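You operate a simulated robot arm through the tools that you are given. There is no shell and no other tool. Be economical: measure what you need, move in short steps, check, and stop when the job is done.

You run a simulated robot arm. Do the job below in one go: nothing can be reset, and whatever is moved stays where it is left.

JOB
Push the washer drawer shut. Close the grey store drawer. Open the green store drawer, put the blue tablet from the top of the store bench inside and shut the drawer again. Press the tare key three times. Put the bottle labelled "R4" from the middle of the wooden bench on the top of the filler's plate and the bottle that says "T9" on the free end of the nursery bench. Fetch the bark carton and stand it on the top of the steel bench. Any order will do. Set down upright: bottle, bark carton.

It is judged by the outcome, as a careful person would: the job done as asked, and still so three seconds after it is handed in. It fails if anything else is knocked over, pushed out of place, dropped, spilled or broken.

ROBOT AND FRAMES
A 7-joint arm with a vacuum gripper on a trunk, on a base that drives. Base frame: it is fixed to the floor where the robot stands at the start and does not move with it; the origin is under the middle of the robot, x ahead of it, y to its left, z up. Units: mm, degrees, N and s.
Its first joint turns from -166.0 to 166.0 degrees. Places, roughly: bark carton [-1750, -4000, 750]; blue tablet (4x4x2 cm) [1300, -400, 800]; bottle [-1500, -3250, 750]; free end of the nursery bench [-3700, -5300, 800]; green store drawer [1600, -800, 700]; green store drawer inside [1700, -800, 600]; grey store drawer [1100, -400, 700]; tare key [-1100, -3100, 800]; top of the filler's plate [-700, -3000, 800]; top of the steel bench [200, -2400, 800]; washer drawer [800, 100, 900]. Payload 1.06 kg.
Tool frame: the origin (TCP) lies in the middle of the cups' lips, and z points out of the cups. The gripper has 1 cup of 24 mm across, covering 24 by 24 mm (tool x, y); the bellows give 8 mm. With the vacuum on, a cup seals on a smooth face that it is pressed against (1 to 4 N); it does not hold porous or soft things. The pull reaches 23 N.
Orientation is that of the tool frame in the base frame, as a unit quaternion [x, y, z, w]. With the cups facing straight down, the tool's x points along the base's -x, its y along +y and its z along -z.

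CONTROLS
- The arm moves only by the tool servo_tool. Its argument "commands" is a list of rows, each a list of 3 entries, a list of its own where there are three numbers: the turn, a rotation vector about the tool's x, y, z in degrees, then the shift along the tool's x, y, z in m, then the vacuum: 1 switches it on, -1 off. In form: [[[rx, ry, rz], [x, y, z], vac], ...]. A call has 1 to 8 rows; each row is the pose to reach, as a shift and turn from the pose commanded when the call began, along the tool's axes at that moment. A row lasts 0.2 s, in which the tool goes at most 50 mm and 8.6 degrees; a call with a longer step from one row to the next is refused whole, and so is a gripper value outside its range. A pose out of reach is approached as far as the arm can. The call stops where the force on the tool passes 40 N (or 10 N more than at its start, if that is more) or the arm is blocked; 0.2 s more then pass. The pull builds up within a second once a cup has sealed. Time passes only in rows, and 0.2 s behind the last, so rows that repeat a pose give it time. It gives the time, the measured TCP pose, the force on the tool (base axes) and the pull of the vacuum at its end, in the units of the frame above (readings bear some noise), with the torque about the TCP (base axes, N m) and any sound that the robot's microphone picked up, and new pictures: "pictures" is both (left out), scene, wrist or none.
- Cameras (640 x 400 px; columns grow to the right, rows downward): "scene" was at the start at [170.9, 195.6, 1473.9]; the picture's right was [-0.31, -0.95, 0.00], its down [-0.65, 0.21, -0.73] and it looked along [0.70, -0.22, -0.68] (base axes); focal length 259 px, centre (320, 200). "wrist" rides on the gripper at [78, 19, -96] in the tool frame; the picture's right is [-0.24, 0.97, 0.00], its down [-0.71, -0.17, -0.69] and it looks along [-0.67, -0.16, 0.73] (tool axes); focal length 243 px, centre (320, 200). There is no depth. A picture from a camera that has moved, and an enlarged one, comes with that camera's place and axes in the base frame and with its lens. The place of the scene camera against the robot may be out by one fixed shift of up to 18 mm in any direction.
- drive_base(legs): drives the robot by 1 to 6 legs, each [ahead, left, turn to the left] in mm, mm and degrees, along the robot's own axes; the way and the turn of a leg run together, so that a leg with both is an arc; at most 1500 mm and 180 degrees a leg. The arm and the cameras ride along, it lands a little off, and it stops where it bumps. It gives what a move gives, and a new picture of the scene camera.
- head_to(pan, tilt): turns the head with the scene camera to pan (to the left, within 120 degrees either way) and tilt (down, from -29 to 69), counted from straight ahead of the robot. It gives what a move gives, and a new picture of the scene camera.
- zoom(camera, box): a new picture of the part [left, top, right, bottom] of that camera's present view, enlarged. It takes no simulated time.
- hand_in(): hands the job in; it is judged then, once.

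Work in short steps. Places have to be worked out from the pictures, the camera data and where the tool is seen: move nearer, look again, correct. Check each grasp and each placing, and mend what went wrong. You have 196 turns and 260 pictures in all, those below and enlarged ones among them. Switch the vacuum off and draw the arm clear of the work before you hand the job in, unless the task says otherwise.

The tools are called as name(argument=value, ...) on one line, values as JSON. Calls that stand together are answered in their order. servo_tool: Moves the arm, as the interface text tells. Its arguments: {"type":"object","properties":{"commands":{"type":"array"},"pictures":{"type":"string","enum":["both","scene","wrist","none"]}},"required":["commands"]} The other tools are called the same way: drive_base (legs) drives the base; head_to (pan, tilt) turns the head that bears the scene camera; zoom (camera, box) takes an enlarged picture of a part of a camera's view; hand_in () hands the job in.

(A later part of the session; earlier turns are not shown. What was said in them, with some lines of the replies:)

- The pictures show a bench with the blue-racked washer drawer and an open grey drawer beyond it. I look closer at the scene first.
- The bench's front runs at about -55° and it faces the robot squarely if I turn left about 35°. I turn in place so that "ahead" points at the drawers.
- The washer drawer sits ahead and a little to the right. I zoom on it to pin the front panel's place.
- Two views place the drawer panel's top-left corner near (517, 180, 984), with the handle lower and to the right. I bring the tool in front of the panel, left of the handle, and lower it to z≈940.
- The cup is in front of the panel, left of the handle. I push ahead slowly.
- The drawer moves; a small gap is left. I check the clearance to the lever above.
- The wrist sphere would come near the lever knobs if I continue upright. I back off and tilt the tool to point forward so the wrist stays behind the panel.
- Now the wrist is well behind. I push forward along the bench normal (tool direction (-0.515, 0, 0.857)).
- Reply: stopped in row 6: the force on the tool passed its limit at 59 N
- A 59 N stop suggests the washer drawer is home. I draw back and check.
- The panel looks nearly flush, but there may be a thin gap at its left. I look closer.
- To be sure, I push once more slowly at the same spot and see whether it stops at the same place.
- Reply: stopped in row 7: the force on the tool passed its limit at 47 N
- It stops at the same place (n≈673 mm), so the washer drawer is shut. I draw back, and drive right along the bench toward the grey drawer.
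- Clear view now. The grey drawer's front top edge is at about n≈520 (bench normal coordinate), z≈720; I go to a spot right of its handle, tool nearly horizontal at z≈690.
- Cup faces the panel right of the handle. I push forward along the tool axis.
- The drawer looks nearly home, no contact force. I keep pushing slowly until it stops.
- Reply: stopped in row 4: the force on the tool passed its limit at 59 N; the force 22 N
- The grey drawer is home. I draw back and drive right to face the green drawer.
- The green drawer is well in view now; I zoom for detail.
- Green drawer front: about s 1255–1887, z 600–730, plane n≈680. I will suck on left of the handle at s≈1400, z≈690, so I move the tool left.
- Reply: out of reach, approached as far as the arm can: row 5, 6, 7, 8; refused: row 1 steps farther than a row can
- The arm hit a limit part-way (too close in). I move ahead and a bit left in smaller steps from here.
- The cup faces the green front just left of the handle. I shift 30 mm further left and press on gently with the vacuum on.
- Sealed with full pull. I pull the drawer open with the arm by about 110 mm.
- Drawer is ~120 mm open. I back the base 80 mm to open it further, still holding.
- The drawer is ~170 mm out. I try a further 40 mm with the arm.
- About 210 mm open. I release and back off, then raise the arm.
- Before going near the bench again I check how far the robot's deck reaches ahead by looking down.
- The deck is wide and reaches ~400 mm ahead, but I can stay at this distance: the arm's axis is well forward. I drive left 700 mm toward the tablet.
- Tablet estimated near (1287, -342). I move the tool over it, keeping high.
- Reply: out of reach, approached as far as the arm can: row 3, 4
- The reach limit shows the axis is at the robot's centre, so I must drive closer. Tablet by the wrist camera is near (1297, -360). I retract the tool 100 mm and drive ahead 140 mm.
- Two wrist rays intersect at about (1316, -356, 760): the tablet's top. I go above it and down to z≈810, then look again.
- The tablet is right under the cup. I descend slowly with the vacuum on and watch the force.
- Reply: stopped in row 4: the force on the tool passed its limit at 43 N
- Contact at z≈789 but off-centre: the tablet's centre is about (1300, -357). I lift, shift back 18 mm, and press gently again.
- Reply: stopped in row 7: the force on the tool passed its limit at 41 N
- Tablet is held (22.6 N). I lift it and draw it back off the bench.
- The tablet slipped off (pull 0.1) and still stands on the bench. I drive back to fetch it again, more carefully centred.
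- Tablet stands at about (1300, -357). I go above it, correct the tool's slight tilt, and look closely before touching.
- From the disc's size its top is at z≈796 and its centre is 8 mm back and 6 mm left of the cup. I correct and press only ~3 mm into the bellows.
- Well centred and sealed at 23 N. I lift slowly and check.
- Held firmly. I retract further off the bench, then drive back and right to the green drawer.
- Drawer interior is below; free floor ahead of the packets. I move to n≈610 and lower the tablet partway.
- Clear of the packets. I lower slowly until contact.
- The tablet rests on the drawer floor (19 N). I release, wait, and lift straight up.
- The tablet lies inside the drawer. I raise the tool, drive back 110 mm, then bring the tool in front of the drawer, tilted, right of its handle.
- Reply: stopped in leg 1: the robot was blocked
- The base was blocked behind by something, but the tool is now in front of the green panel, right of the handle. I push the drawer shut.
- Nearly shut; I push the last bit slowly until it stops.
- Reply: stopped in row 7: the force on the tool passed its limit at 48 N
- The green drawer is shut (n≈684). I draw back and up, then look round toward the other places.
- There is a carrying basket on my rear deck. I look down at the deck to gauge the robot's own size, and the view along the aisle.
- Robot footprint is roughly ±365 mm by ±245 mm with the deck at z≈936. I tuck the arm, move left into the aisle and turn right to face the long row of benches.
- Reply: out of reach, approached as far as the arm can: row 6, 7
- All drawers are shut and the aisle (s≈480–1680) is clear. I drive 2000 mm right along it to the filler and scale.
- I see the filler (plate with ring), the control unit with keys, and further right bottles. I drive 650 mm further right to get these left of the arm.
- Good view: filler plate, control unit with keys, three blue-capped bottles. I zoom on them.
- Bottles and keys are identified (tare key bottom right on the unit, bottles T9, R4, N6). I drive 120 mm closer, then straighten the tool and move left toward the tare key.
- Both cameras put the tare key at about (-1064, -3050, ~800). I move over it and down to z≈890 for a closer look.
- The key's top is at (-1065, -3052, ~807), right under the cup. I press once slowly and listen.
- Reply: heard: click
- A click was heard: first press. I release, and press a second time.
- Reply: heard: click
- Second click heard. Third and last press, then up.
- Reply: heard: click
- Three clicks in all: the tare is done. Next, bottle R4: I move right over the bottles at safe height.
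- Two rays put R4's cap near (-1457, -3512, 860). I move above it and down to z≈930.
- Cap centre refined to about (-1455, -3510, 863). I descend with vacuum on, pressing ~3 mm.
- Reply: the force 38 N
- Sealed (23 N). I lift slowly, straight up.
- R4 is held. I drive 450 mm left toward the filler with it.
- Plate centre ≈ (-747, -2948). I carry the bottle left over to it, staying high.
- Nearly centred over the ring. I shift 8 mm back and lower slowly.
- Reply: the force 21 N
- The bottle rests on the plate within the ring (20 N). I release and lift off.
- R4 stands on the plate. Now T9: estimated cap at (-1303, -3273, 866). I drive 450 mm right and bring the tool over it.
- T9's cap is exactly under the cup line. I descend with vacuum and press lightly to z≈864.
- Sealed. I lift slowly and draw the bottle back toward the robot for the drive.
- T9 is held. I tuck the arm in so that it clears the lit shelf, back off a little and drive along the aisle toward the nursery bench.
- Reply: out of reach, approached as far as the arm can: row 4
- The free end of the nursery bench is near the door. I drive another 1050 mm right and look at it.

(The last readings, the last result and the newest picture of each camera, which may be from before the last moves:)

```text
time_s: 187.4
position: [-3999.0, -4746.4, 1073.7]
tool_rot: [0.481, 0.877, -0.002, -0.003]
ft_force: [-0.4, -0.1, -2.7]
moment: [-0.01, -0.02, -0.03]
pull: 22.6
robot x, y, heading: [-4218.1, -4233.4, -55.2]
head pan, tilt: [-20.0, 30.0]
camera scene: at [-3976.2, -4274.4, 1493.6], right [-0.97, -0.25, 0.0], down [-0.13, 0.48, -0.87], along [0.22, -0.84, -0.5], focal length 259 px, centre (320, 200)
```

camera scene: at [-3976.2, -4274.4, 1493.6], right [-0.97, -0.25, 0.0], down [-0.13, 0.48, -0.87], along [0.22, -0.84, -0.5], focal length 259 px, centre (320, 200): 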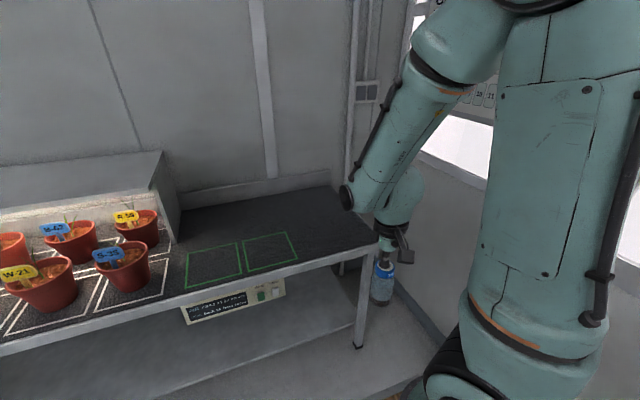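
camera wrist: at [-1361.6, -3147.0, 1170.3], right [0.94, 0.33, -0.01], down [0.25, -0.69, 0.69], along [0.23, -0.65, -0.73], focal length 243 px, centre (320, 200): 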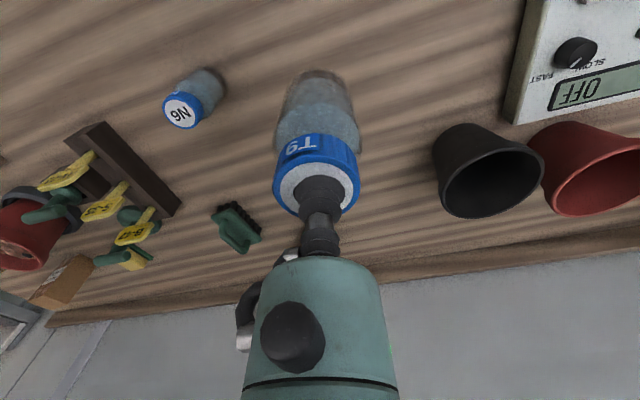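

The bare end of the bench lies right of the green squares, around (-3710, -5260). I drive ahead 340 mm.

drive_base(legs=[[340, 0, 0]])

zoom(camera="wrist", box=[0, 0, 640, 400])

```text
time_s: 189.6
position: [-3802.7, -5027.7, 1073.0]
tool_rot: [0.48, 0.877, -0.002, -0.003]
ft_force: [0.5, -0.5, -3.5]
moment: [0.02, 0.01, 0.01]
pull: 23.4
robot x, y, heading: [-4026.7, -4515.0, -55.2]
head pan, tilt: [-20.0, 30.0]
camera scene: at [-3780.9, -4555.1, 1493.6], right [-0.97, -0.26, 0.0], down [-0.13, 0.48, -0.87], along [0.22, -0.84, -0.5], focal length 259 px, centre (320, 200)
```

scene: 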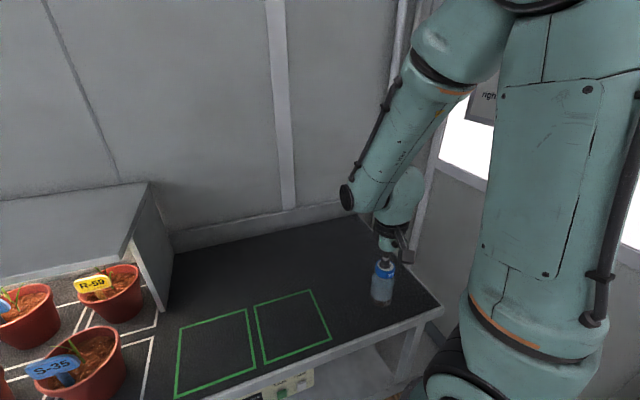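

```text
1.00 times, centred on (320, 200) of wrist (not enlarged: the box is as wide or as high as the picture)
camera zoom: at [-3828.4, -4951.4, 1169.9], right [0.95, 0.33, -0.01], down [0.24, -0.69, 0.68], along [0.22, -0.65, -0.73], focal length 243 px, centre (320, 200)
```

zoom: 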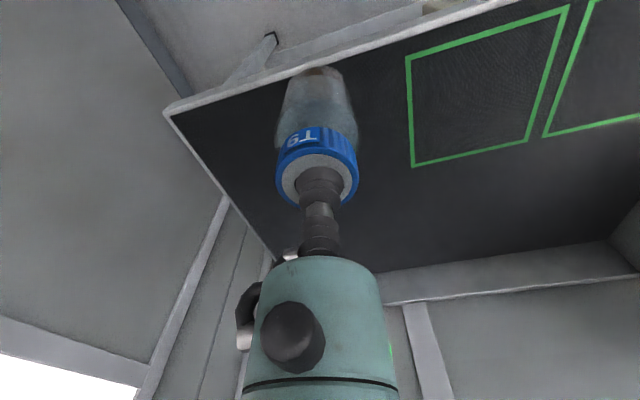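

Target is 245 mm ahead and 47 mm right of the tool. I move there and lower to about 960.

servo_tool(commands=[[[0, 0, 0], [-0.04, -0.01, 0], 1], [[0, 0, 0], [-0.08, -0.02, 0], 1], [[0, 0, 0], [-0.12, -0.03, 0], 1], [[0, 0, 0], [-0.16, -0.04, 0], 1], [[0, 0, 0], [-0.2, -0.047, 0.02], 1], [[0, 0, 0], [-0.235, -0.047, 0.05], 1], [[0, 0, 0], [-0.245, -0.047, 0.08], 1], [[0, 0, 0], [-0.245, -0.047, 0.11], 1]])

```text
time_s: 191.4
position: [-3711.5, -5259.0, 962.4]
tool_rot: [0.48, 0.878, -0.001, -0.002]
ft_force: [-0.5, 0.1, -2.6]
moment: [-0.03, -0.01, 0.0]
pull: 23.0
robot x, y, heading: [-4023.6, -4518.7, -55.3]
head pan, tilt: [-20.0, 30.0]
camera scene: at [-3781.1, -4554.7, 1493.6], right [-0.97, -0.26, 0.0], down [-0.13, 0.48, -0.87], along [0.22, -0.84, -0.5], focal length 259 px, centre (320, 200)
camera wrist: at [-3736.4, -5183.8, 1059.0], right [0.95, 0.33, -0.01], down [0.24, -0.69, 0.68], along [0.22, -0.65, -0.73], focal length 243 px, centre (320, 200)
```

scene: 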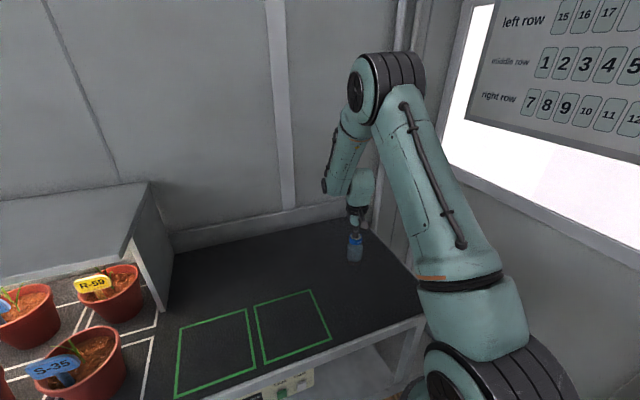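
wrist: 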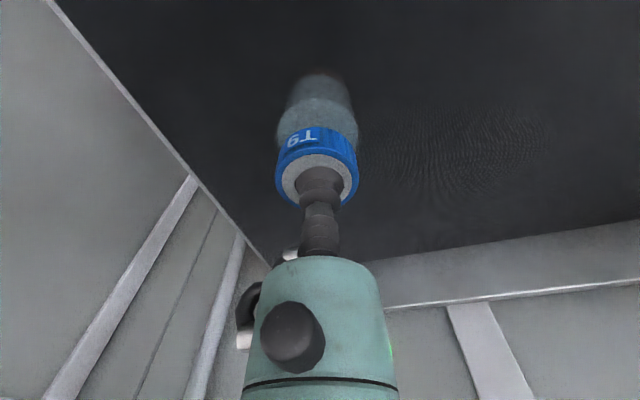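

Clear spot. I lower slowly until the bottle touches.

servo_tool(commands=[[[0, 0, 0], [0, 0, 0.03], 1], [[0, 0, 0], [0, 0, 0.045], 1], [[0, 0, 0], [0, 0, 0.053], 1], [[0, 0, 0], [0, 0, 0.059], 1], [[0, 0, 0], [0, 0, 0.064], 1], [[0, 0, 0], [0, 0, 0.069], 1], [[0, 0, 0], [0, 0, 0.074], 1], [[0, 0, 0], [0, 0, 0.078], 1]], pictures="wrist")

```text
time_s: 192.7
position: [-3712.4, -5259.5, 903.5]
tool_rot: [0.48, 0.877, -0.005, -0.001]
ft_force: [-1.6, 4.7, 22.9]
moment: [0.0, -0.1, -0.02]
pull: 23.0
robot x, y, heading: [-4024.4, -4516.9, -55.2]
head pan, tilt: [-20.0, 30.0]
stopped in row 6: the force on the tool passed its limit at 52 N (the readings are from after the stop); the commanded pose is now the measured one
camera wrist: at [-3736.9, -5184.1, 999.1], right [0.95, 0.33, -0.01], down [0.24, -0.68, 0.69], along [0.22, -0.65, -0.73], focal length 243 px, centre (320, 200)
```

wrist: 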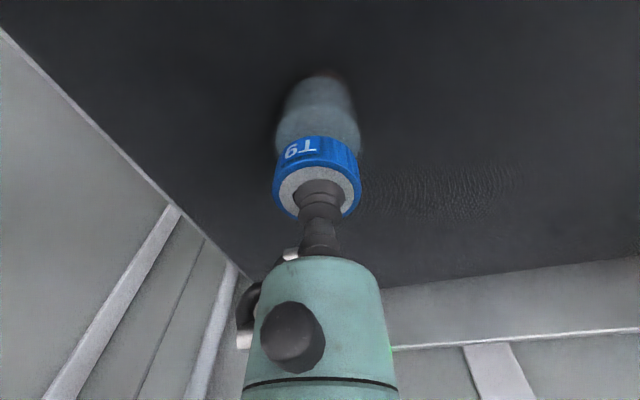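

Bottle stands on the bench. I release and lift.

servo_tool(commands=[[[0, 0, 0], [0, 0, -0.003], -1], [[0, 0, 0], [0, 0, -0.005], -1], [[0, 0, 0], [0, 0, -0.007], -1], [[0, 0, 0], [0, 0, -0.009], -1], [[0, 0, 0], [0, 0, -0.025], -1], [[0, 0, 0], [0, 0, -0.06], -1], [[0, 0, 0], [0, 0, -0.11], -1], [[0, 0, 0], [0, 0, -0.16], -1]], pictures="both")

```text
time_s: 194.5
position: [-3709.6, -5258.6, 1063.0]
tool_rot: [0.48, 0.877, -0.003, -0.002]
ft_force: [0.3, 0.1, 1.1]
moment: [0.01, 0.01, 0.01]
pull: 0.1
robot x, y, heading: [-4023.0, -4516.2, -55.0]
head pan, tilt: [-20.0, 30.0]
camera scene: at [-3780.8, -4555.4, 1493.5], right [-0.97, -0.26, 0.0], down [-0.13, 0.48, -0.87], along [0.22, -0.84, -0.5], focal length 259 px, centre (320, 200)
camera wrist: at [-3734.6, -5183.3, 1158.9], right [0.95, 0.33, -0.01], down [0.24, -0.69, 0.69], along [0.22, -0.65, -0.73], focal length 243 px, centre (320, 200)
```

scene: 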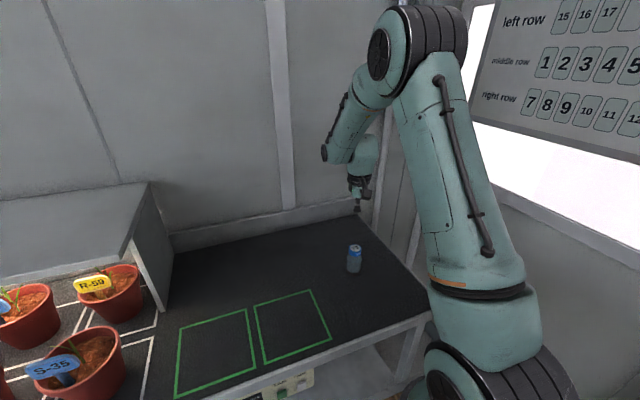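
wrist: 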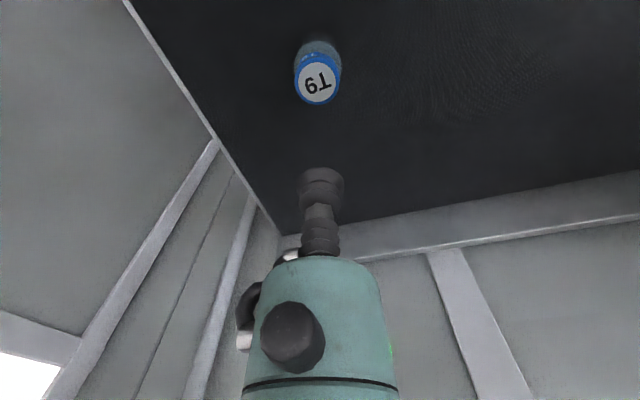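

T9 stands upright on the free end. I retract and drive back along the aisle to the bark carton's place.

servo_tool(commands=[[[0, 0, 0], [0.04, 0.01, 0], -1], [[0, 0, 0], [0.08, 0.02, 0], -1], [[0, 0, 0], [0.12, 0.03, 0], -1], [[0, 0, 0], [0.16, 0.04, 0], -1], [[0, 0, 0], [0.2, 0.045, 0], -1], [[0, 0, 0], [0.235, 0.045, 0], -1]], pictures="none")

drive_base(legs=[[-330, 0, 0], [0, 1000, 0], [0, 950, 0]])

head_to(pan=-5, tilt=30)

```text
time_s: 195.9
position: [-3798.7, -5037.0, 1060.7]
tool_rot: [0.479, 0.878, -0.003, -0.001]
ft_force: [0.2, -0.3, -0.8]
moment: [0.01, 0.02, 0.03]
pull: 0.0
robot x, y, heading: [-4027.3, -4518.1, -55.2]
head pan, tilt: [-20.0, 30.0]
```

```text
time_s: 207.4
position: [-2388.0, -3639.8, 1060.3]
tool_rot: [0.474, 0.88, -0.003, -0.001]
ft_force: [-0.1, 0.0, 0.8]
moment: [0.0, -0.01, -0.01]
pull: 0.0
robot x, y, heading: [-2622.8, -3121.1, -54.4]
head pan, tilt: [-20.0, 30.0]
camera scene: at [-2377.2, -3156.6, 1493.6], right [-0.96, -0.27, 0.0], down [-0.13, 0.48, -0.87], along [0.23, -0.83, -0.5], focal length 259 px, centre (320, 200)
```

scene: 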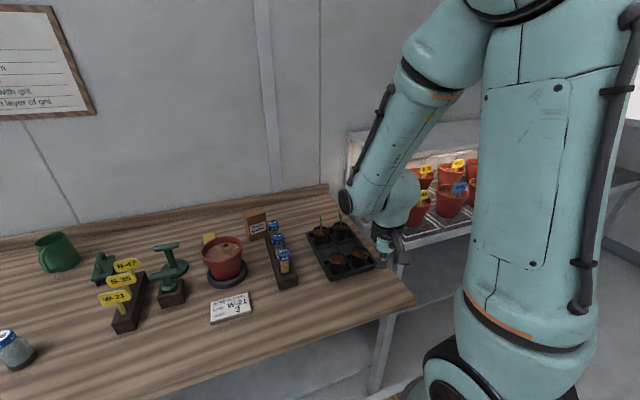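

```text
time_s: 208.2
position: [-2388.3, -3639.0, 1061.2]
tool_rot: [0.474, 0.881, -0.003, -0.002]
ft_force: [0.4, 0.1, -0.7]
moment: [-0.02, 0.0, -0.01]
pull: 0.1
robot x, y, heading: [-2623.6, -3121.6, -54.5]
head pan, tilt: [-5.0, 30.0]
camera scene: at [-2355.6, -3147.4, 1493.6], right [-0.86, -0.51, 0.0], down [-0.25, 0.43, -0.87], along [0.44, -0.75, -0.5], focal length 259 px, centre (320, 200)
```

scene: 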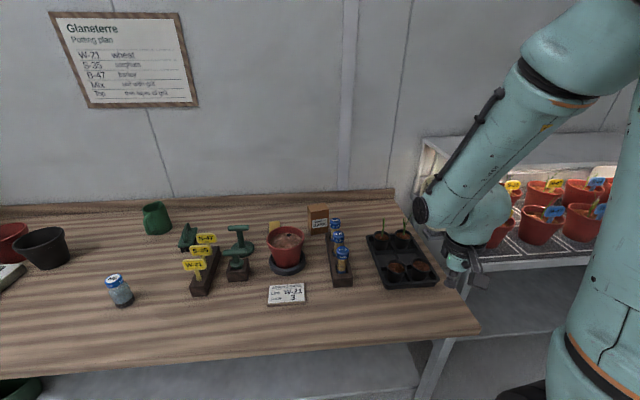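

zoom(camera="scene", box=[220, 170, 440, 310])

```text
2.86 times, centred on (330, 240) of scene
camera zoom: at [-2355.6, -3147.4, 1493.6], right [-0.86, -0.51, 0.0], down [-0.25, 0.43, -0.87], along [0.44, -0.75, -0.5], focal length 741 px, centre (291, 86)
```

zoom: 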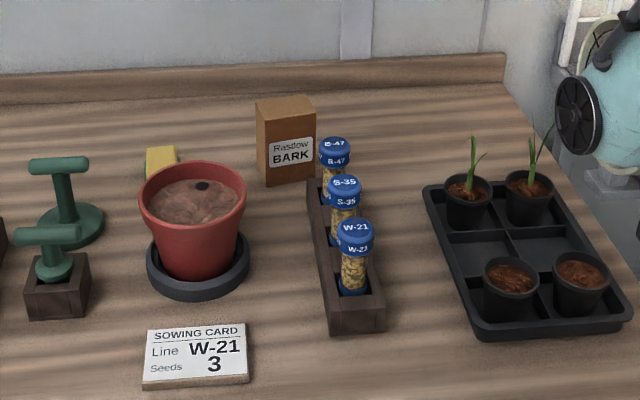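

The bark carton stands at the back, about (-1828, -4027), top ≈ z 865. I drive left 220 and ahead 200 so it lies straight ahead of the arm.

drive_base(legs=[[0, 220, 0], [200, 0, 0]])

zoom(camera="wrist", box=[0, 0, 640, 400])

```text
time_s: 211.0
position: [-2092.2, -3673.3, 1061.8]
tool_rot: [0.473, 0.881, -0.003, -0.002]
ft_force: [0.0, -0.2, 0.0]
moment: [0.0, -0.02, -0.02]
pull: 0.0
robot x, y, heading: [-2327.6, -3154.8, -54.4]
head pan, tilt: [-5.0, 30.0]
camera scene: at [-2059.6, -3181.5, 1493.6], right [-0.86, -0.51, 0.0], down [-0.26, 0.43, -0.87], along [0.44, -0.74, -0.5], focal length 259 px, centre (320, 200)
```

scene: 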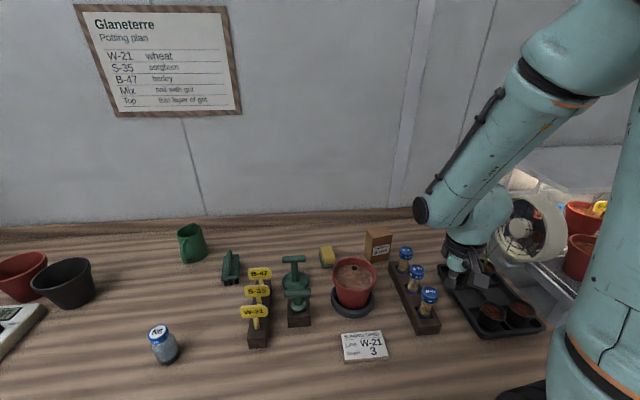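

```text
1.00 times, centred on (320, 200) of wrist (not enlarged: the box is as wide or as high as the picture)
camera zoom: at [-2118.4, -3597.9, 1156.7], right [0.94, 0.34, -0.01], down [0.25, -0.68, 0.69], along [0.23, -0.65, -0.73], focal length 243 px, centre (320, 200)
```

zoom: 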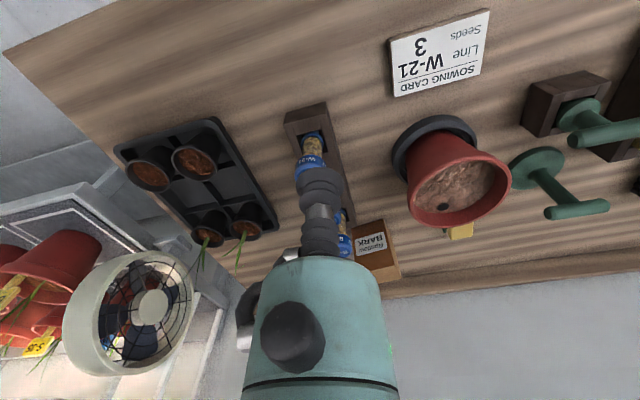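

Carton top estimated at (-1843, -3997, ~870). I move 340 mm ahead at height and look.

servo_tool(commands=[[[0, 0, 0], [-0.045, 0.004, 0], -1], [[0, 0, 0], [-0.09, 0.008, 0], -1], [[0, 0, 0], [-0.135, 0.012, 0], -1], [[0, 0, 0], [-0.18, 0.016, 0], -1], [[0, 0, 0], [-0.225, 0.02, 0], -1], [[0, 0, 0], [-0.27, 0.024, 0.01], -1], [[0, 0, 0], [-0.315, 0.029, 0.03], -1], [[0, 0, 0], [-0.345, 0.029, 0.06], -1]])

```text
time_s: 212.8
position: [-1877.1, -3944.5, 1001.0]
tool_rot: [0.473, 0.881, -0.003, -0.001]
ft_force: [-0.8, 0.2, 0.1]
moment: [-0.04, -0.01, -0.01]
pull: 0.0
robot x, y, heading: [-2327.6, -3153.7, -54.4]
head pan, tilt: [-5.0, 30.0]
camera scene: at [-2059.9, -3180.9, 1493.6], right [-0.86, -0.51, 0.0], down [-0.25, 0.43, -0.87], along [0.44, -0.74, -0.5], focal length 259 px, centre (320, 200)
camera wrist: at [-1904.1, -3869.6, 1096.0], right [0.94, 0.34, -0.01], down [0.25, -0.68, 0.69], along [0.23, -0.65, -0.73], focal length 243 px, centre (320, 200)
```

scene: 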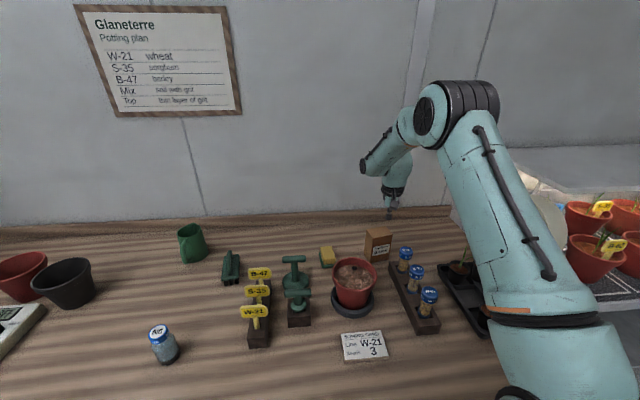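
wrist: 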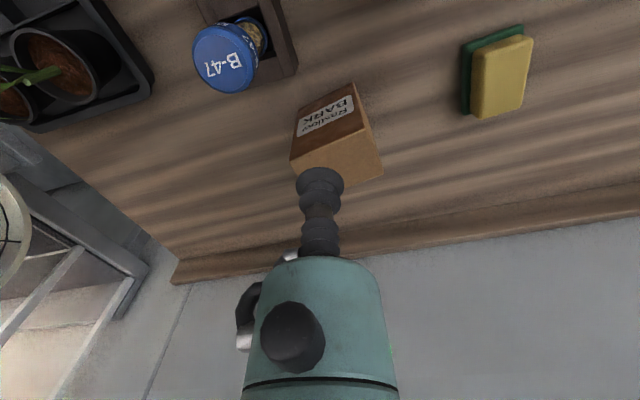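

Carton top refined to about (-1828, -4023, 858). I move above it at z≈905.

servo_tool(commands=[[[0, 0, 0], [-0.035, 0, 0], -1], [[0, 0, 0], [-0.07, 0, 0.01], -1], [[0, 0, 0], [-0.092, -0.002, 0.03], -1], [[0, 0, 0], [-0.092, -0.002, 0.06], -1], [[0, 0, 0], [-0.092, -0.002, 0.09], -1], [[0, 0, 0], [-0.092, -0.002, 0.09], -1]], pictures="wrist")

```text
time_s: 214.2
position: [-1829.4, -4021.6, 910.3]
tool_rot: [0.473, 0.881, -0.003, -0.001]
ft_force: [-0.6, -0.2, -0.1]
moment: [0.02, 0.0, -0.01]
pull: 0.0
robot x, y, heading: [-2329.7, -3150.6, -54.4]
head pan, tilt: [-5.0, 30.0]
camera wrist: at [-1855.6, -3946.7, 1006.1], right [0.94, 0.34, -0.01], down [0.25, -0.68, 0.69], along [0.23, -0.65, -0.73], focal length 243 px, centre (320, 200)
```

wrist: 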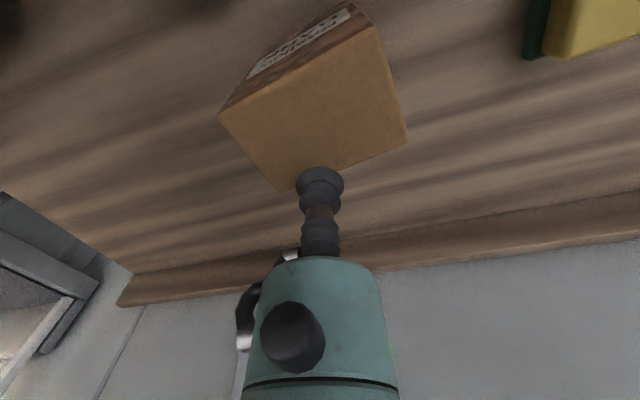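

Top face centre ≈ (-1834, -4018). I adjust slightly and descend slowly with vacuum on.

servo_tool(commands=[[[0, 0, 0], [0.005, -0.003, 0.02], 1], [[0, 0, 0], [0.005, -0.003, 0.032], 1], [[0, 0, 0], [0.005, -0.003, 0.037], 1], [[0, 0, 0], [0.005, -0.003, 0.041], 1], [[0, 0, 0], [0.005, -0.003, 0.044], 1], [[0, 0, 0], [0.005, -0.003, 0.046], 1], [[0, 0, 0], [0.005, -0.003, 0.046], 1]], pictures="wrist")

```text
time_s: 215.1
position: [-1833.9, -4022.6, 881.5]
tool_rot: [0.472, 0.881, -0.007, 0.004]
ft_force: [1.7, 3.7, 14.6]
moment: [0.0, -0.02, 0.04]
pull: 22.8
robot x, y, heading: [-2322.9, -3155.6, -54.4]
head pan, tilt: [-5.0, 30.0]
stopped in row 4: the force on the tool passed its limit at 46 N (the readings are from after the stop); the commanded pose is now the measured one
camera wrist: at [-1859.6, -3946.5, 976.5], right [0.94, 0.34, -0.01], down [0.25, -0.67, 0.69], along [0.23, -0.65, -0.72], focal length 243 px, centre (320, 200)
```

wrist: 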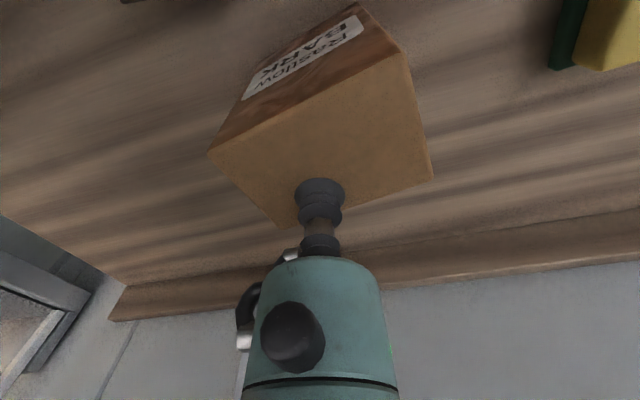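

Sealed, but 15 mm off the carton's centre toward the wall. I release, shift and regrasp at its centre for a level carry.

servo_tool(commands=[[[0, 0, 0], [0, 0, -0.002], -1], [[0, 0, 0], [0, 0, -0.004], -1], [[0, 0, 0], [0, 0, -0.006], -1], [[0, 0, 0], [0, 0, -0.012], -1], [[0, 0, 0], [0, 0, -0.022], -1], [[0, 0, 0], [0.0145, 0.006, -0.022], -1], [[0, 0, 0], [0.0145, 0.006, -0.012], 1]], pictures="wrist")

```text
time_s: 216.7
position: [-1836.6, -4006.3, 891.4]
tool_rot: [0.473, 0.881, -0.005, 0.001]
ft_force: [0.4, 0.8, 0.5]
moment: [0.07, -0.03, 0.01]
pull: 22.8
robot x, y, heading: [-2325.9, -3151.1, -54.2]
head pan, tilt: [-5.0, 30.0]
camera wrist: at [-1863.3, -3931.0, 986.5], right [0.94, 0.34, -0.01], down [0.25, -0.68, 0.69], along [0.23, -0.65, -0.72], focal length 243 px, centre (320, 200)
```

wrist: 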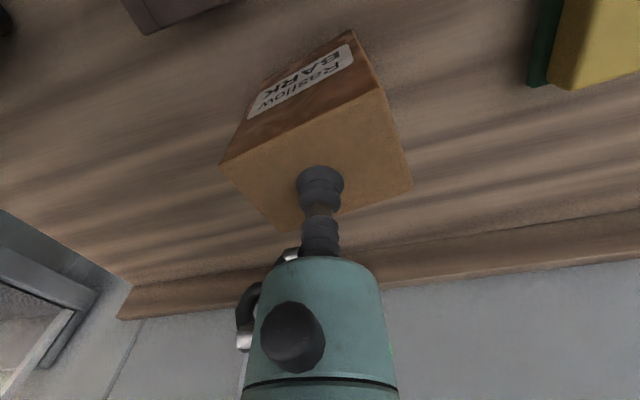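

Sealed again near the centre. I lift slowly.

servo_tool(commands=[[[0, 0, 0], [0, 0, 0], 1], [[0, 0, 0], [0, 0, -0.006], 1], [[0, 0, 0], [0, 0, -0.014], 1], [[0, 0, 0], [0, 0, -0.03], 1], [[0, 0, 0], [0, 0, -0.06], 1], [[0, 0, 0], [0, 0, -0.1], 1], [[0, 0, 0], [0, 0, -0.14], 1], [[0, 0, 0], [0, 0, -0.18], 1]], pictures="both")

```text
time_s: 218.5
position: [-1836.2, -4005.3, 1071.2]
tool_rot: [0.474, 0.881, -0.005, 0.0]
ft_force: [0.4, 0.6, -3.9]
moment: [0.01, 0.02, -0.04]
pull: 22.8
robot x, y, heading: [-2328.3, -3153.1, -54.3]
head pan, tilt: [-5.0, 30.0]
camera scene: at [-2059.4, -3181.8, 1493.5], right [-0.86, -0.51, 0.0], down [-0.26, 0.43, -0.87], along [0.44, -0.74, -0.5], focal length 259 px, centre (320, 200)
camera wrist: at [-1862.9, -3929.0, 1166.8], right [0.94, 0.34, -0.01], down [0.25, -0.68, 0.69], along [0.23, -0.65, -0.72], focal length 243 px, centre (320, 200)
```

scene: 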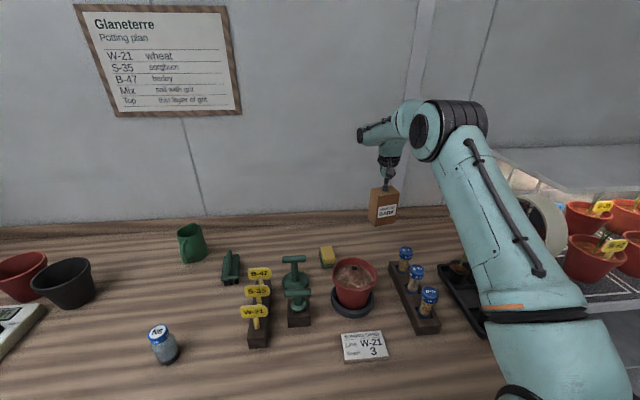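
wrist: 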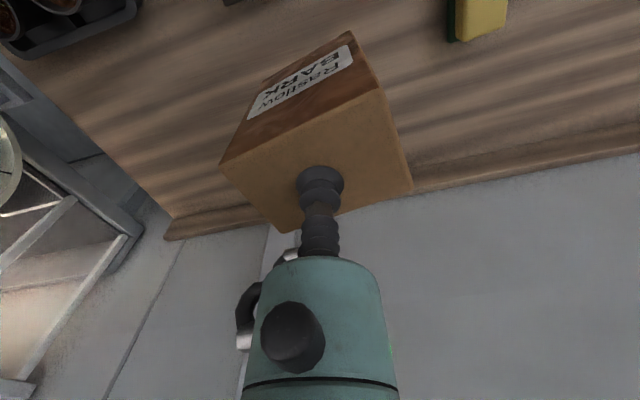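

Carton is held level (~4 N weight). I draw it back toward the robot.

servo_tool(commands=[[[0, 0, 0], [0.045, 0, -0.005], 1], [[0, 0, 0], [0.09, 0, -0.01], 1], [[0, 0, 0], [0.138, 0, -0.01], 1], [[0, 0, 0], [0.186, 0, -0.01], 1], [[0, 0, 0], [0.234, 0, -0.01], 1], [[0, 0, 0], [0.282, 0, -0.01], 1], [[0, 0, 0], [0.33, 0, -0.01], 1], [[0, 0, 0], [0.375, 0, -0.01], 1]], pictures="none")

servo_tool(commands=[[[0, 0, 0], [0.015, 0, 0], 1], [[0, 0, 0], [0.03, 0, 0], 1]], pictures="wrist")

drive_base(legs=[[-240, 0, 0], [0, 1000, 0]])

```text
time_s: 220.3
position: [-2043.6, -3691.3, 1077.5]
tool_rot: [0.474, 0.881, -0.005, 0.002]
ft_force: [-0.2, -0.8, -2.4]
moment: [0.0, 0.01, -0.01]
pull: 22.7
robot x, y, heading: [-2323.5, -3155.8, -53.8]
head pan, tilt: [-5.0, 30.0]
```

```text
time_s: 220.9
position: [-2060.8, -3665.7, 1077.5]
tool_rot: [0.472, 0.882, -0.006, 0.001]
ft_force: [-0.3, -0.2, -2.9]
moment: [-0.01, 0.0, -0.01]
pull: 22.8
robot x, y, heading: [-2328.0, -3156.6, -54.0]
head pan, tilt: [-5.0, 30.0]
camera wrist: at [-2086.5, -3590.4, 1172.6], right [0.94, 0.34, -0.01], down [0.25, -0.68, 0.69], along [0.23, -0.65, -0.72], focal length 243 px, centre (320, 200)
```

wrist: 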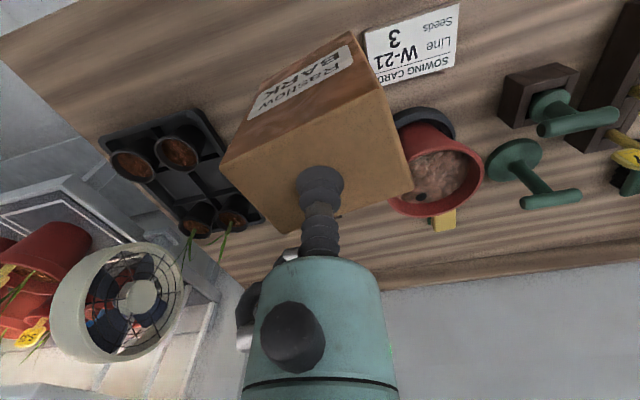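

```text
time_s: 227.4
position: [-1384.3, -2890.0, 1076.4]
tool_rot: [0.476, 0.88, -0.006, 0.002]
ft_force: [-0.8, -0.7, -2.9]
moment: [-0.01, -0.03, 0.01]
pull: 23.1
robot x, y, heading: [-1648.0, -2375.8, -54.7]
head pan, tilt: [-5.0, 30.0]
camera scene: at [-1381.1, -2405.0, 1493.6], right [-0.86, -0.5, 0.0], down [-0.25, 0.43, -0.87], along [0.44, -0.75, -0.5], focal length 259 px, centre (320, 200)
```

scene: 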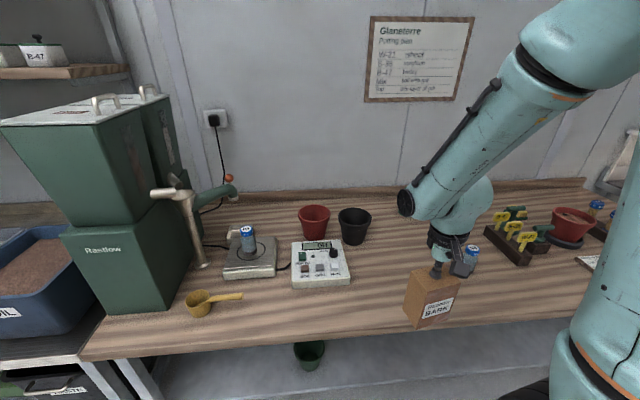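

R4 is still fine on the plate, and the way is clear. I drive on 1050 mm left to view the steel bench.

drive_base(legs=[[0, 1050, 0]])

head_to(pan=5, tilt=30)

```text
time_s: 232.9
position: [-523.1, -2279.2, 1078.2]
tool_rot: [0.475, 0.88, -0.006, 0.001]
ft_force: [0.0, 0.2, -2.6]
moment: [0.0, 0.04, 0.0]
pull: 23.2
robot x, y, heading: [-787.5, -1765.5, -54.7]
head pan, tilt: [-5.0, 30.0]
camera scene: at [-519.8, -1794.9, 1493.6], right [-0.86, -0.5, 0.0], down [-0.25, 0.43, -0.87], along [0.44, -0.75, -0.5], focal length 259 px, centre (320, 200)
```

scene: 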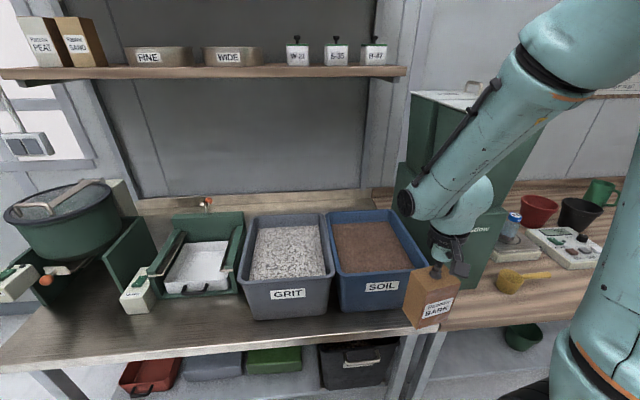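

```text
time_s: 233.6
position: [-522.0, -2279.1, 1076.9]
tool_rot: [0.475, 0.88, -0.005, 0.001]
ft_force: [-0.4, 0.1, -3.4]
moment: [-0.04, -0.02, -0.01]
pull: 22.6
robot x, y, heading: [-785.8, -1766.5, -54.4]
head pan, tilt: [5.0, 30.0]
camera scene: at [-507.0, -1785.8, 1493.6], right [-0.76, -0.65, 0.0], down [-0.32, 0.38, -0.87], along [0.56, -0.66, -0.5], focal length 259 px, centre (320, 200)
```

scene: 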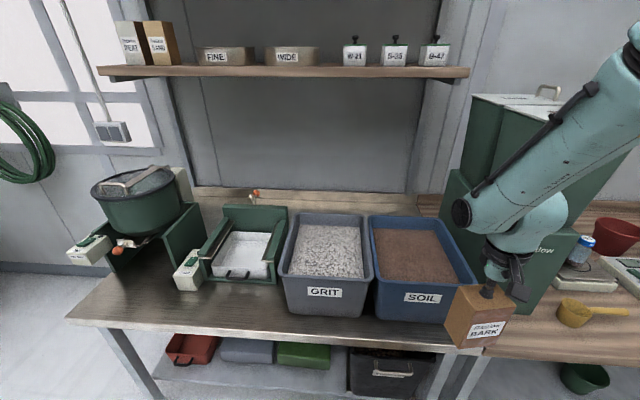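

Free strip in front of the sieve: target about (113, -2000). I drive 690 mm left so it is straight ahead of the arm.

drive_base(legs=[[0, 690, 0]])

head_to(pan=-25, tilt=40)

zoom(camera="wrist", box=[0, 0, 640, 400])

```text
time_s: 237.4
position: [36.4, -1884.4, 1078.4]
tool_rot: [0.477, 0.879, -0.005, 0.001]
ft_force: [0.5, 0.6, -2.1]
moment: [-0.02, 0.0, 0.0]
pull: 23.2
robot x, y, heading: [-224.6, -1371.9, -55.0]
head pan, tilt: [5.0, 30.0]
camera scene: at [54.3, -1390.4, 1493.6], right [-0.76, -0.64, 0.0], down [-0.32, 0.38, -0.87], along [0.56, -0.66, -0.5], focal length 259 px, centre (320, 200)
```

scene: 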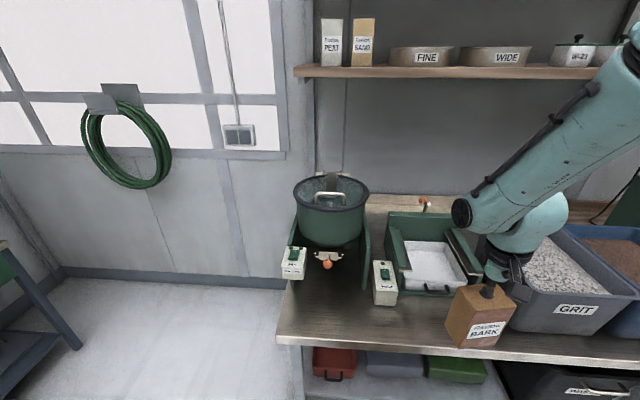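

```text
time_s: 238.3
position: [35.8, -1883.9, 1078.0]
tool_rot: [0.477, 0.879, -0.006, 0.002]
ft_force: [0.3, 0.7, -2.9]
moment: [-0.01, 0.0, -0.03]
pull: 22.5
robot x, y, heading: [-224.9, -1371.6, -54.9]
head pan, tilt: [-25.0, 40.0]
camera scene: at [11.0, -1405.0, 1478.2], right [-0.98, -0.18, 0.0], down [-0.11, 0.63, -0.77], along [0.14, -0.75, -0.64], focal length 259 px, centre (320, 200)
```

scene: 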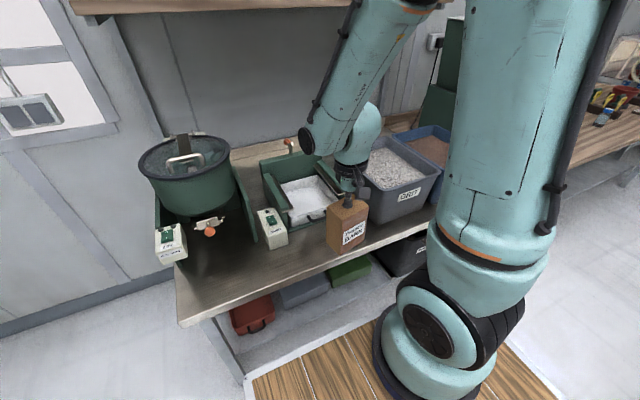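

```text
1.00 times, centred on (320, 200) of wrist (not enlarged: the box is as wide or as high as the picture)
camera zoom: at [10.7, -1808.3, 1172.7], right [0.94, 0.33, -0.01], down [0.24, -0.68, 0.69], along [0.23, -0.65, -0.72], focal length 243 px, centre (320, 200)
```

zoom: 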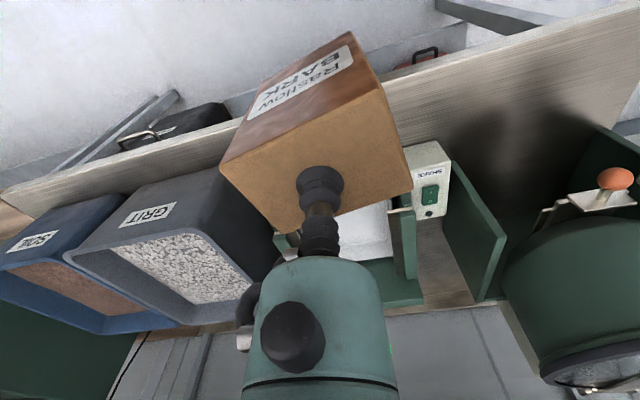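

The strip between the SHAKE box and the grit bin is free; target is 151 mm ahead and 38 mm right. I move and lower to ~935.

servo_tool(commands=[[[0, 0, 0], [-0.04, -0.01, 0], 1], [[0, 0, 0], [-0.08, -0.02, 0], 1], [[0, 0, 0], [-0.12, -0.03, 0], 1], [[0, 0, 0], [-0.151, -0.038, 0.02], 1], [[0, 0, 0], [-0.151, -0.038, 0.06], 1], [[0, 0, 0], [-0.151, -0.038, 0.1], 1], [[0, 0, 0], [-0.151, -0.038, 0.14], 1], [[0, 0, 0], [-0.151, -0.038, 0.14], 1]])

```text
time_s: 240.1
position: [85.4, -2032.8, 939.8]
tool_rot: [0.478, 0.879, -0.006, 0.001]
ft_force: [-0.1, 1.1, -3.7]
moment: [-0.02, 0.02, -0.04]
pull: 22.8
robot x, y, heading: [-222.7, -1371.4, -54.9]
head pan, tilt: [-25.0, 40.0]
camera scene: at [10.9, -1404.9, 1478.2], right [-0.98, -0.18, 0.0], down [-0.11, 0.63, -0.77], along [0.13, -0.75, -0.64], focal length 259 px, centre (320, 200)
camera wrist: at [60.0, -1957.4, 1034.2], right [0.94, 0.33, -0.01], down [0.24, -0.68, 0.69], along [0.23, -0.65, -0.72], focal length 243 px, centre (320, 200)
```

scene: 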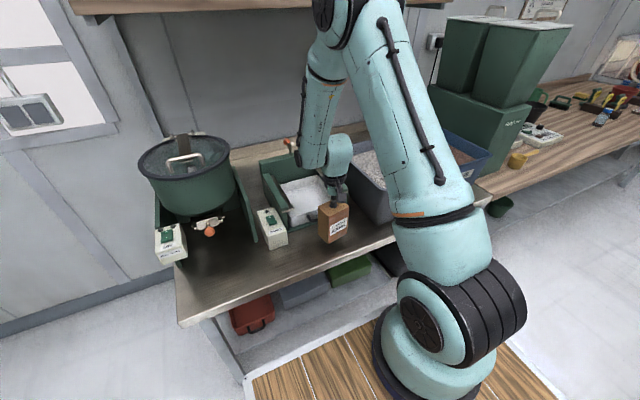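
wrist: 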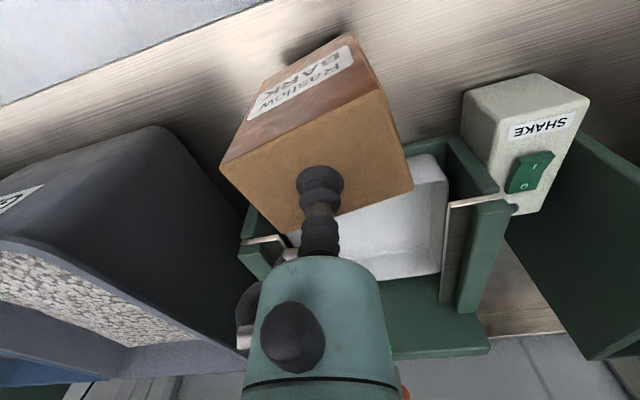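

Clear around. I shift 25 mm further in and lower slowly to contact.

servo_tool(commands=[[[0, 0, 0], [-0.025, 0, 0.005], 1], [[0, 0, 0], [-0.025, 0, 0.025], 1], [[0, 0, 0], [-0.025, 0, 0.034], 1], [[0, 0, 0], [-0.025, 0, 0.039], 1], [[0, 0, 0], [-0.025, 0, 0.043], 1], [[0, 0, 0], [-0.025, 0, 0.047], 1], [[0, 0, 0], [-0.025, 0, 0.05], 1], [[0, 0, 0], [-0.025, 0, 0.053], 1]], pictures="wrist")

```text
time_s: 241.9
position: [100.8, -2054.9, 886.4]
tool_rot: [0.478, 0.879, -0.007, 0.002]
ft_force: [-1.7, -7.9, 18.1]
moment: [0.15, -0.04, 0.01]
pull: 23.3
robot x, y, heading: [-228.1, -1374.2, -54.8]
head pan, tilt: [-25.0, 40.0]
camera wrist: at [73.9, -1979.0, 981.9], right [0.94, 0.33, -0.01], down [0.24, -0.68, 0.69], along [0.23, -0.66, -0.72], focal length 243 px, centre (320, 200)
```

wrist: 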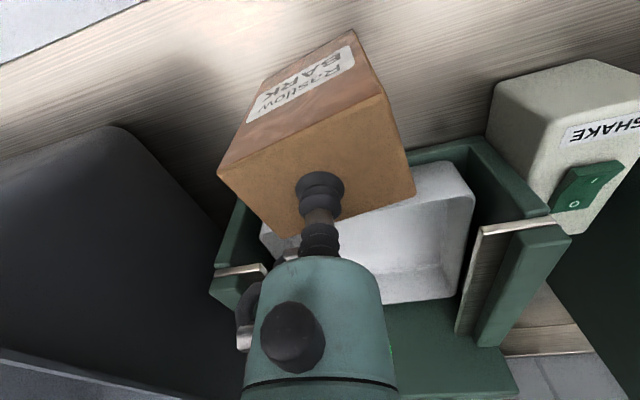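

Contact at z≈886 with 18 N. I check the footing before releasing.

zoom(camera="scene", box=[240, 160, 420, 280])

```text
3.33 times, centred on (330, 220) of scene
camera zoom: at [10.6, -1404.7, 1478.3], right [-0.98, -0.18, 0.0], down [-0.11, 0.63, -0.77], along [0.13, -0.75, -0.64], focal length 864 px, centre (287, 133)
```

zoom: 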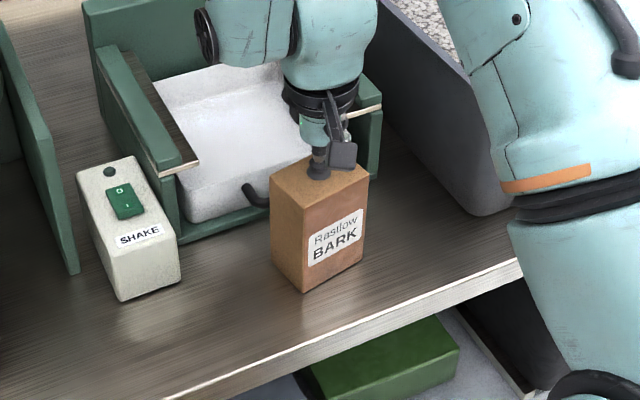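

The carton is close to the sieve tray's handle; I lift a little, move it 22 mm toward the edge-centre of the strip and set it down again.

servo_tool(commands=[[[0, 0, 0], [0, 0, -0.008], 1], [[0, 0, 0], [0, 0, -0.018], 1], [[0, 0, 0], [0.012, 0, -0.018], 1], [[0, 0, 0], [0.022, 0, -0.016], 1], [[0, 0, 0], [0.022, 0, -0.01], 1], [[0, 0, 0], [0.022, 0, -0.005], 1], [[0, 0, 0], [0.022, 0, -0.002], 1], [[0, 0, 0], [0.022, 0, -0.001], 1]], pictures="none")

zoom(camera="scene", box=[240, 160, 420, 280])

```text
time_s: 243.7
position: [88.6, -2038.3, 887.1]
tool_rot: [0.476, 0.88, -0.006, 0.002]
ft_force: [-1.0, -3.4, 6.7]
moment: [0.1, 0.03, 0.04]
pull: 23.0
robot x, y, heading: [-225.3, -1373.2, -54.8]
head pan, tilt: [-25.0, 40.0]
```

```text
3.33 times, centred on (330, 220) of scene
camera zoom: at [10.8, -1404.9, 1478.3], right [-0.98, -0.18, 0.0], down [-0.11, 0.63, -0.77], along [0.13, -0.75, -0.64], focal length 864 px, centre (287, 133)
```

zoom: 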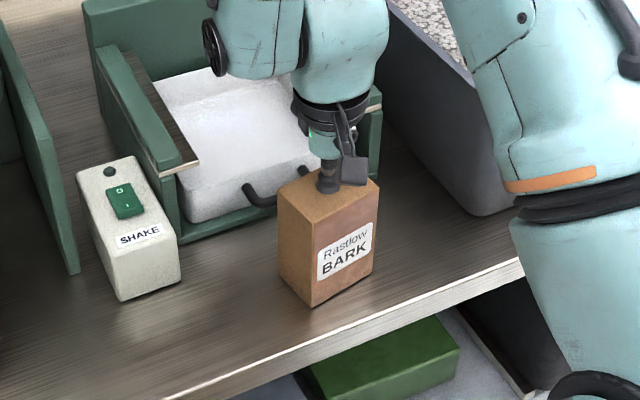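

The carton stands clear of handle and edge. I release and lift slowly.

servo_tool(commands=[[[0, 0, 0], [0, 0, 0], -1], [[0, 0, 0], [0, 0, -0.001], -1], [[0, 0, 0], [0, 0, -0.003], -1], [[0, 0, 0], [0, 0, -0.006], -1], [[0, 0, 0], [0, 0, -0.02], -1], [[0, 0, 0], [0, 0, -0.06], -1], [[0, 0, 0], [0, 0, -0.11], -1], [[0, 0, 0], [0.02, 0, -0.15], -1]], pictures="both")

```text
time_s: 245.5
position: [77.3, -2019.6, 1034.4]
tool_rot: [0.477, 0.879, -0.006, 0.001]
ft_force: [1.1, 0.2, -0.8]
moment: [0.03, 0.0, 0.02]
pull: 0.0
robot x, y, heading: [-223.7, -1373.7, -54.8]
head pan, tilt: [-25.0, 40.0]
camera scene: at [11.3, -1405.5, 1478.2], right [-0.98, -0.18, 0.0], down [-0.11, 0.63, -0.77], along [0.13, -0.75, -0.64], focal length 259 px, centre (320, 200)
camera wrist: at [51.2, -1943.0, 1131.3], right [0.94, 0.33, -0.01], down [0.25, -0.68, 0.69], along [0.23, -0.65, -0.72], focal length 243 px, centre (320, 200)
```

scene: 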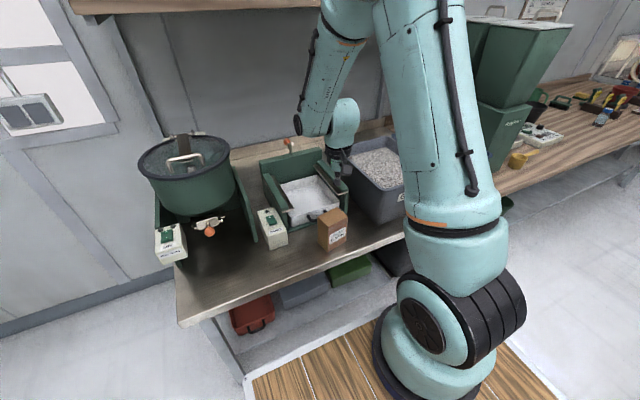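
wrist: 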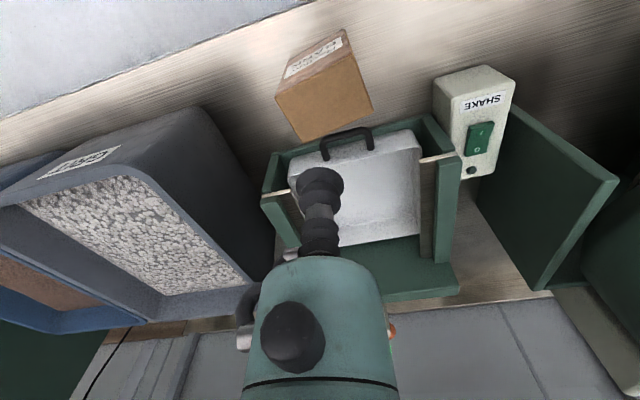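

Carton stands upright. I draw the arm clear and take a last look at the store bench's drawers.

servo_tool(commands=[[[0, 0, 0], [0.04, 0, -0.01], -1], [[0, 0, 0], [0.08, 0, -0.02], -1], [[0, 0, 0], [0.12, 0, -0.03], -1], [[0, 0, 0], [0.14, 0, -0.04], -1]], pictures="none")

head_to(pan=92, tilt=22)

zoom(camera="scene", box=[120, 100, 600, 400])

```text
time_s: 246.5
position: [4.0, -1900.2, 1076.8]
tool_rot: [0.477, 0.879, -0.006, 0.001]
ft_force: [-0.1, -0.7, -0.7]
moment: [0.01, -0.01, -0.02]
pull: 0.0
robot x, y, heading: [-226.5, -1372.8, -54.9]
head pan, tilt: [-25.0, 40.0]
```

```text
time_s: 248.5
position: [2.4, -1900.4, 1076.0]
tool_rot: [0.478, 0.879, -0.005, 0.001]
ft_force: [0.3, 0.3, -0.1]
moment: [0.0, 0.02, 0.02]
pull: 0.1
robot x, y, heading: [-224.9, -1368.8, -54.9]
head pan, tilt: [92.0, 22.0]
camera scene: at [69.9, -1265.3, 1506.4], right [0.6, -0.8, 0.0], down [-0.3, -0.23, -0.93], along [0.74, 0.56, -0.37], focal length 259 px, centre (320, 200)
```

scene: 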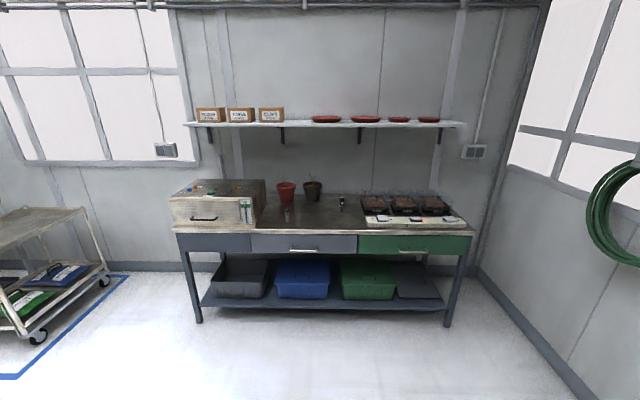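

```text
1.33 times, centred on (360, 250) of scene
camera zoom: at [69.9, -1265.3, 1506.4], right [0.6, -0.8, 0.0], down [-0.3, -0.23, -0.93], along [0.74, 0.56, -0.37], focal length 346 px, centre (267, 133)
```

zoom: 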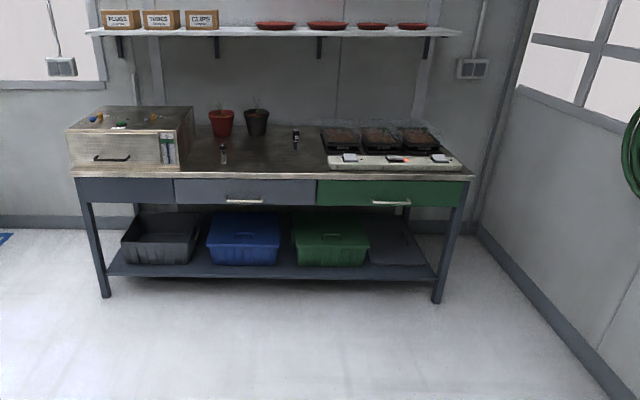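

All three drawers are shut, everything stands as it should, the vacuum is off and the arm is clear. I hand the job in.

hand_in()

```text
The job is handed in.
```

The whole job is done and handed in:
- **Drawers:** the washer, grey and green drawers are shut, with the blue tablet inside the green one. The tablet slipped off the cup on the first try and stayed standing on the bench; the second try held.
- **Tare key:** I pressed it three times and heard a click each time. The unit's display read OFF throughout, and I did not switch it on.
- **Bottles:** R4 stands on the filler's plate, and T9 stands on the free end of the nursery bench.
- **Bark carton:** it stands upright near the front of the steel bench.

While backing up, the robot was once stopped by something behind it, most likely the corner of the steel bench. I saw nothing knocked over or moved there.
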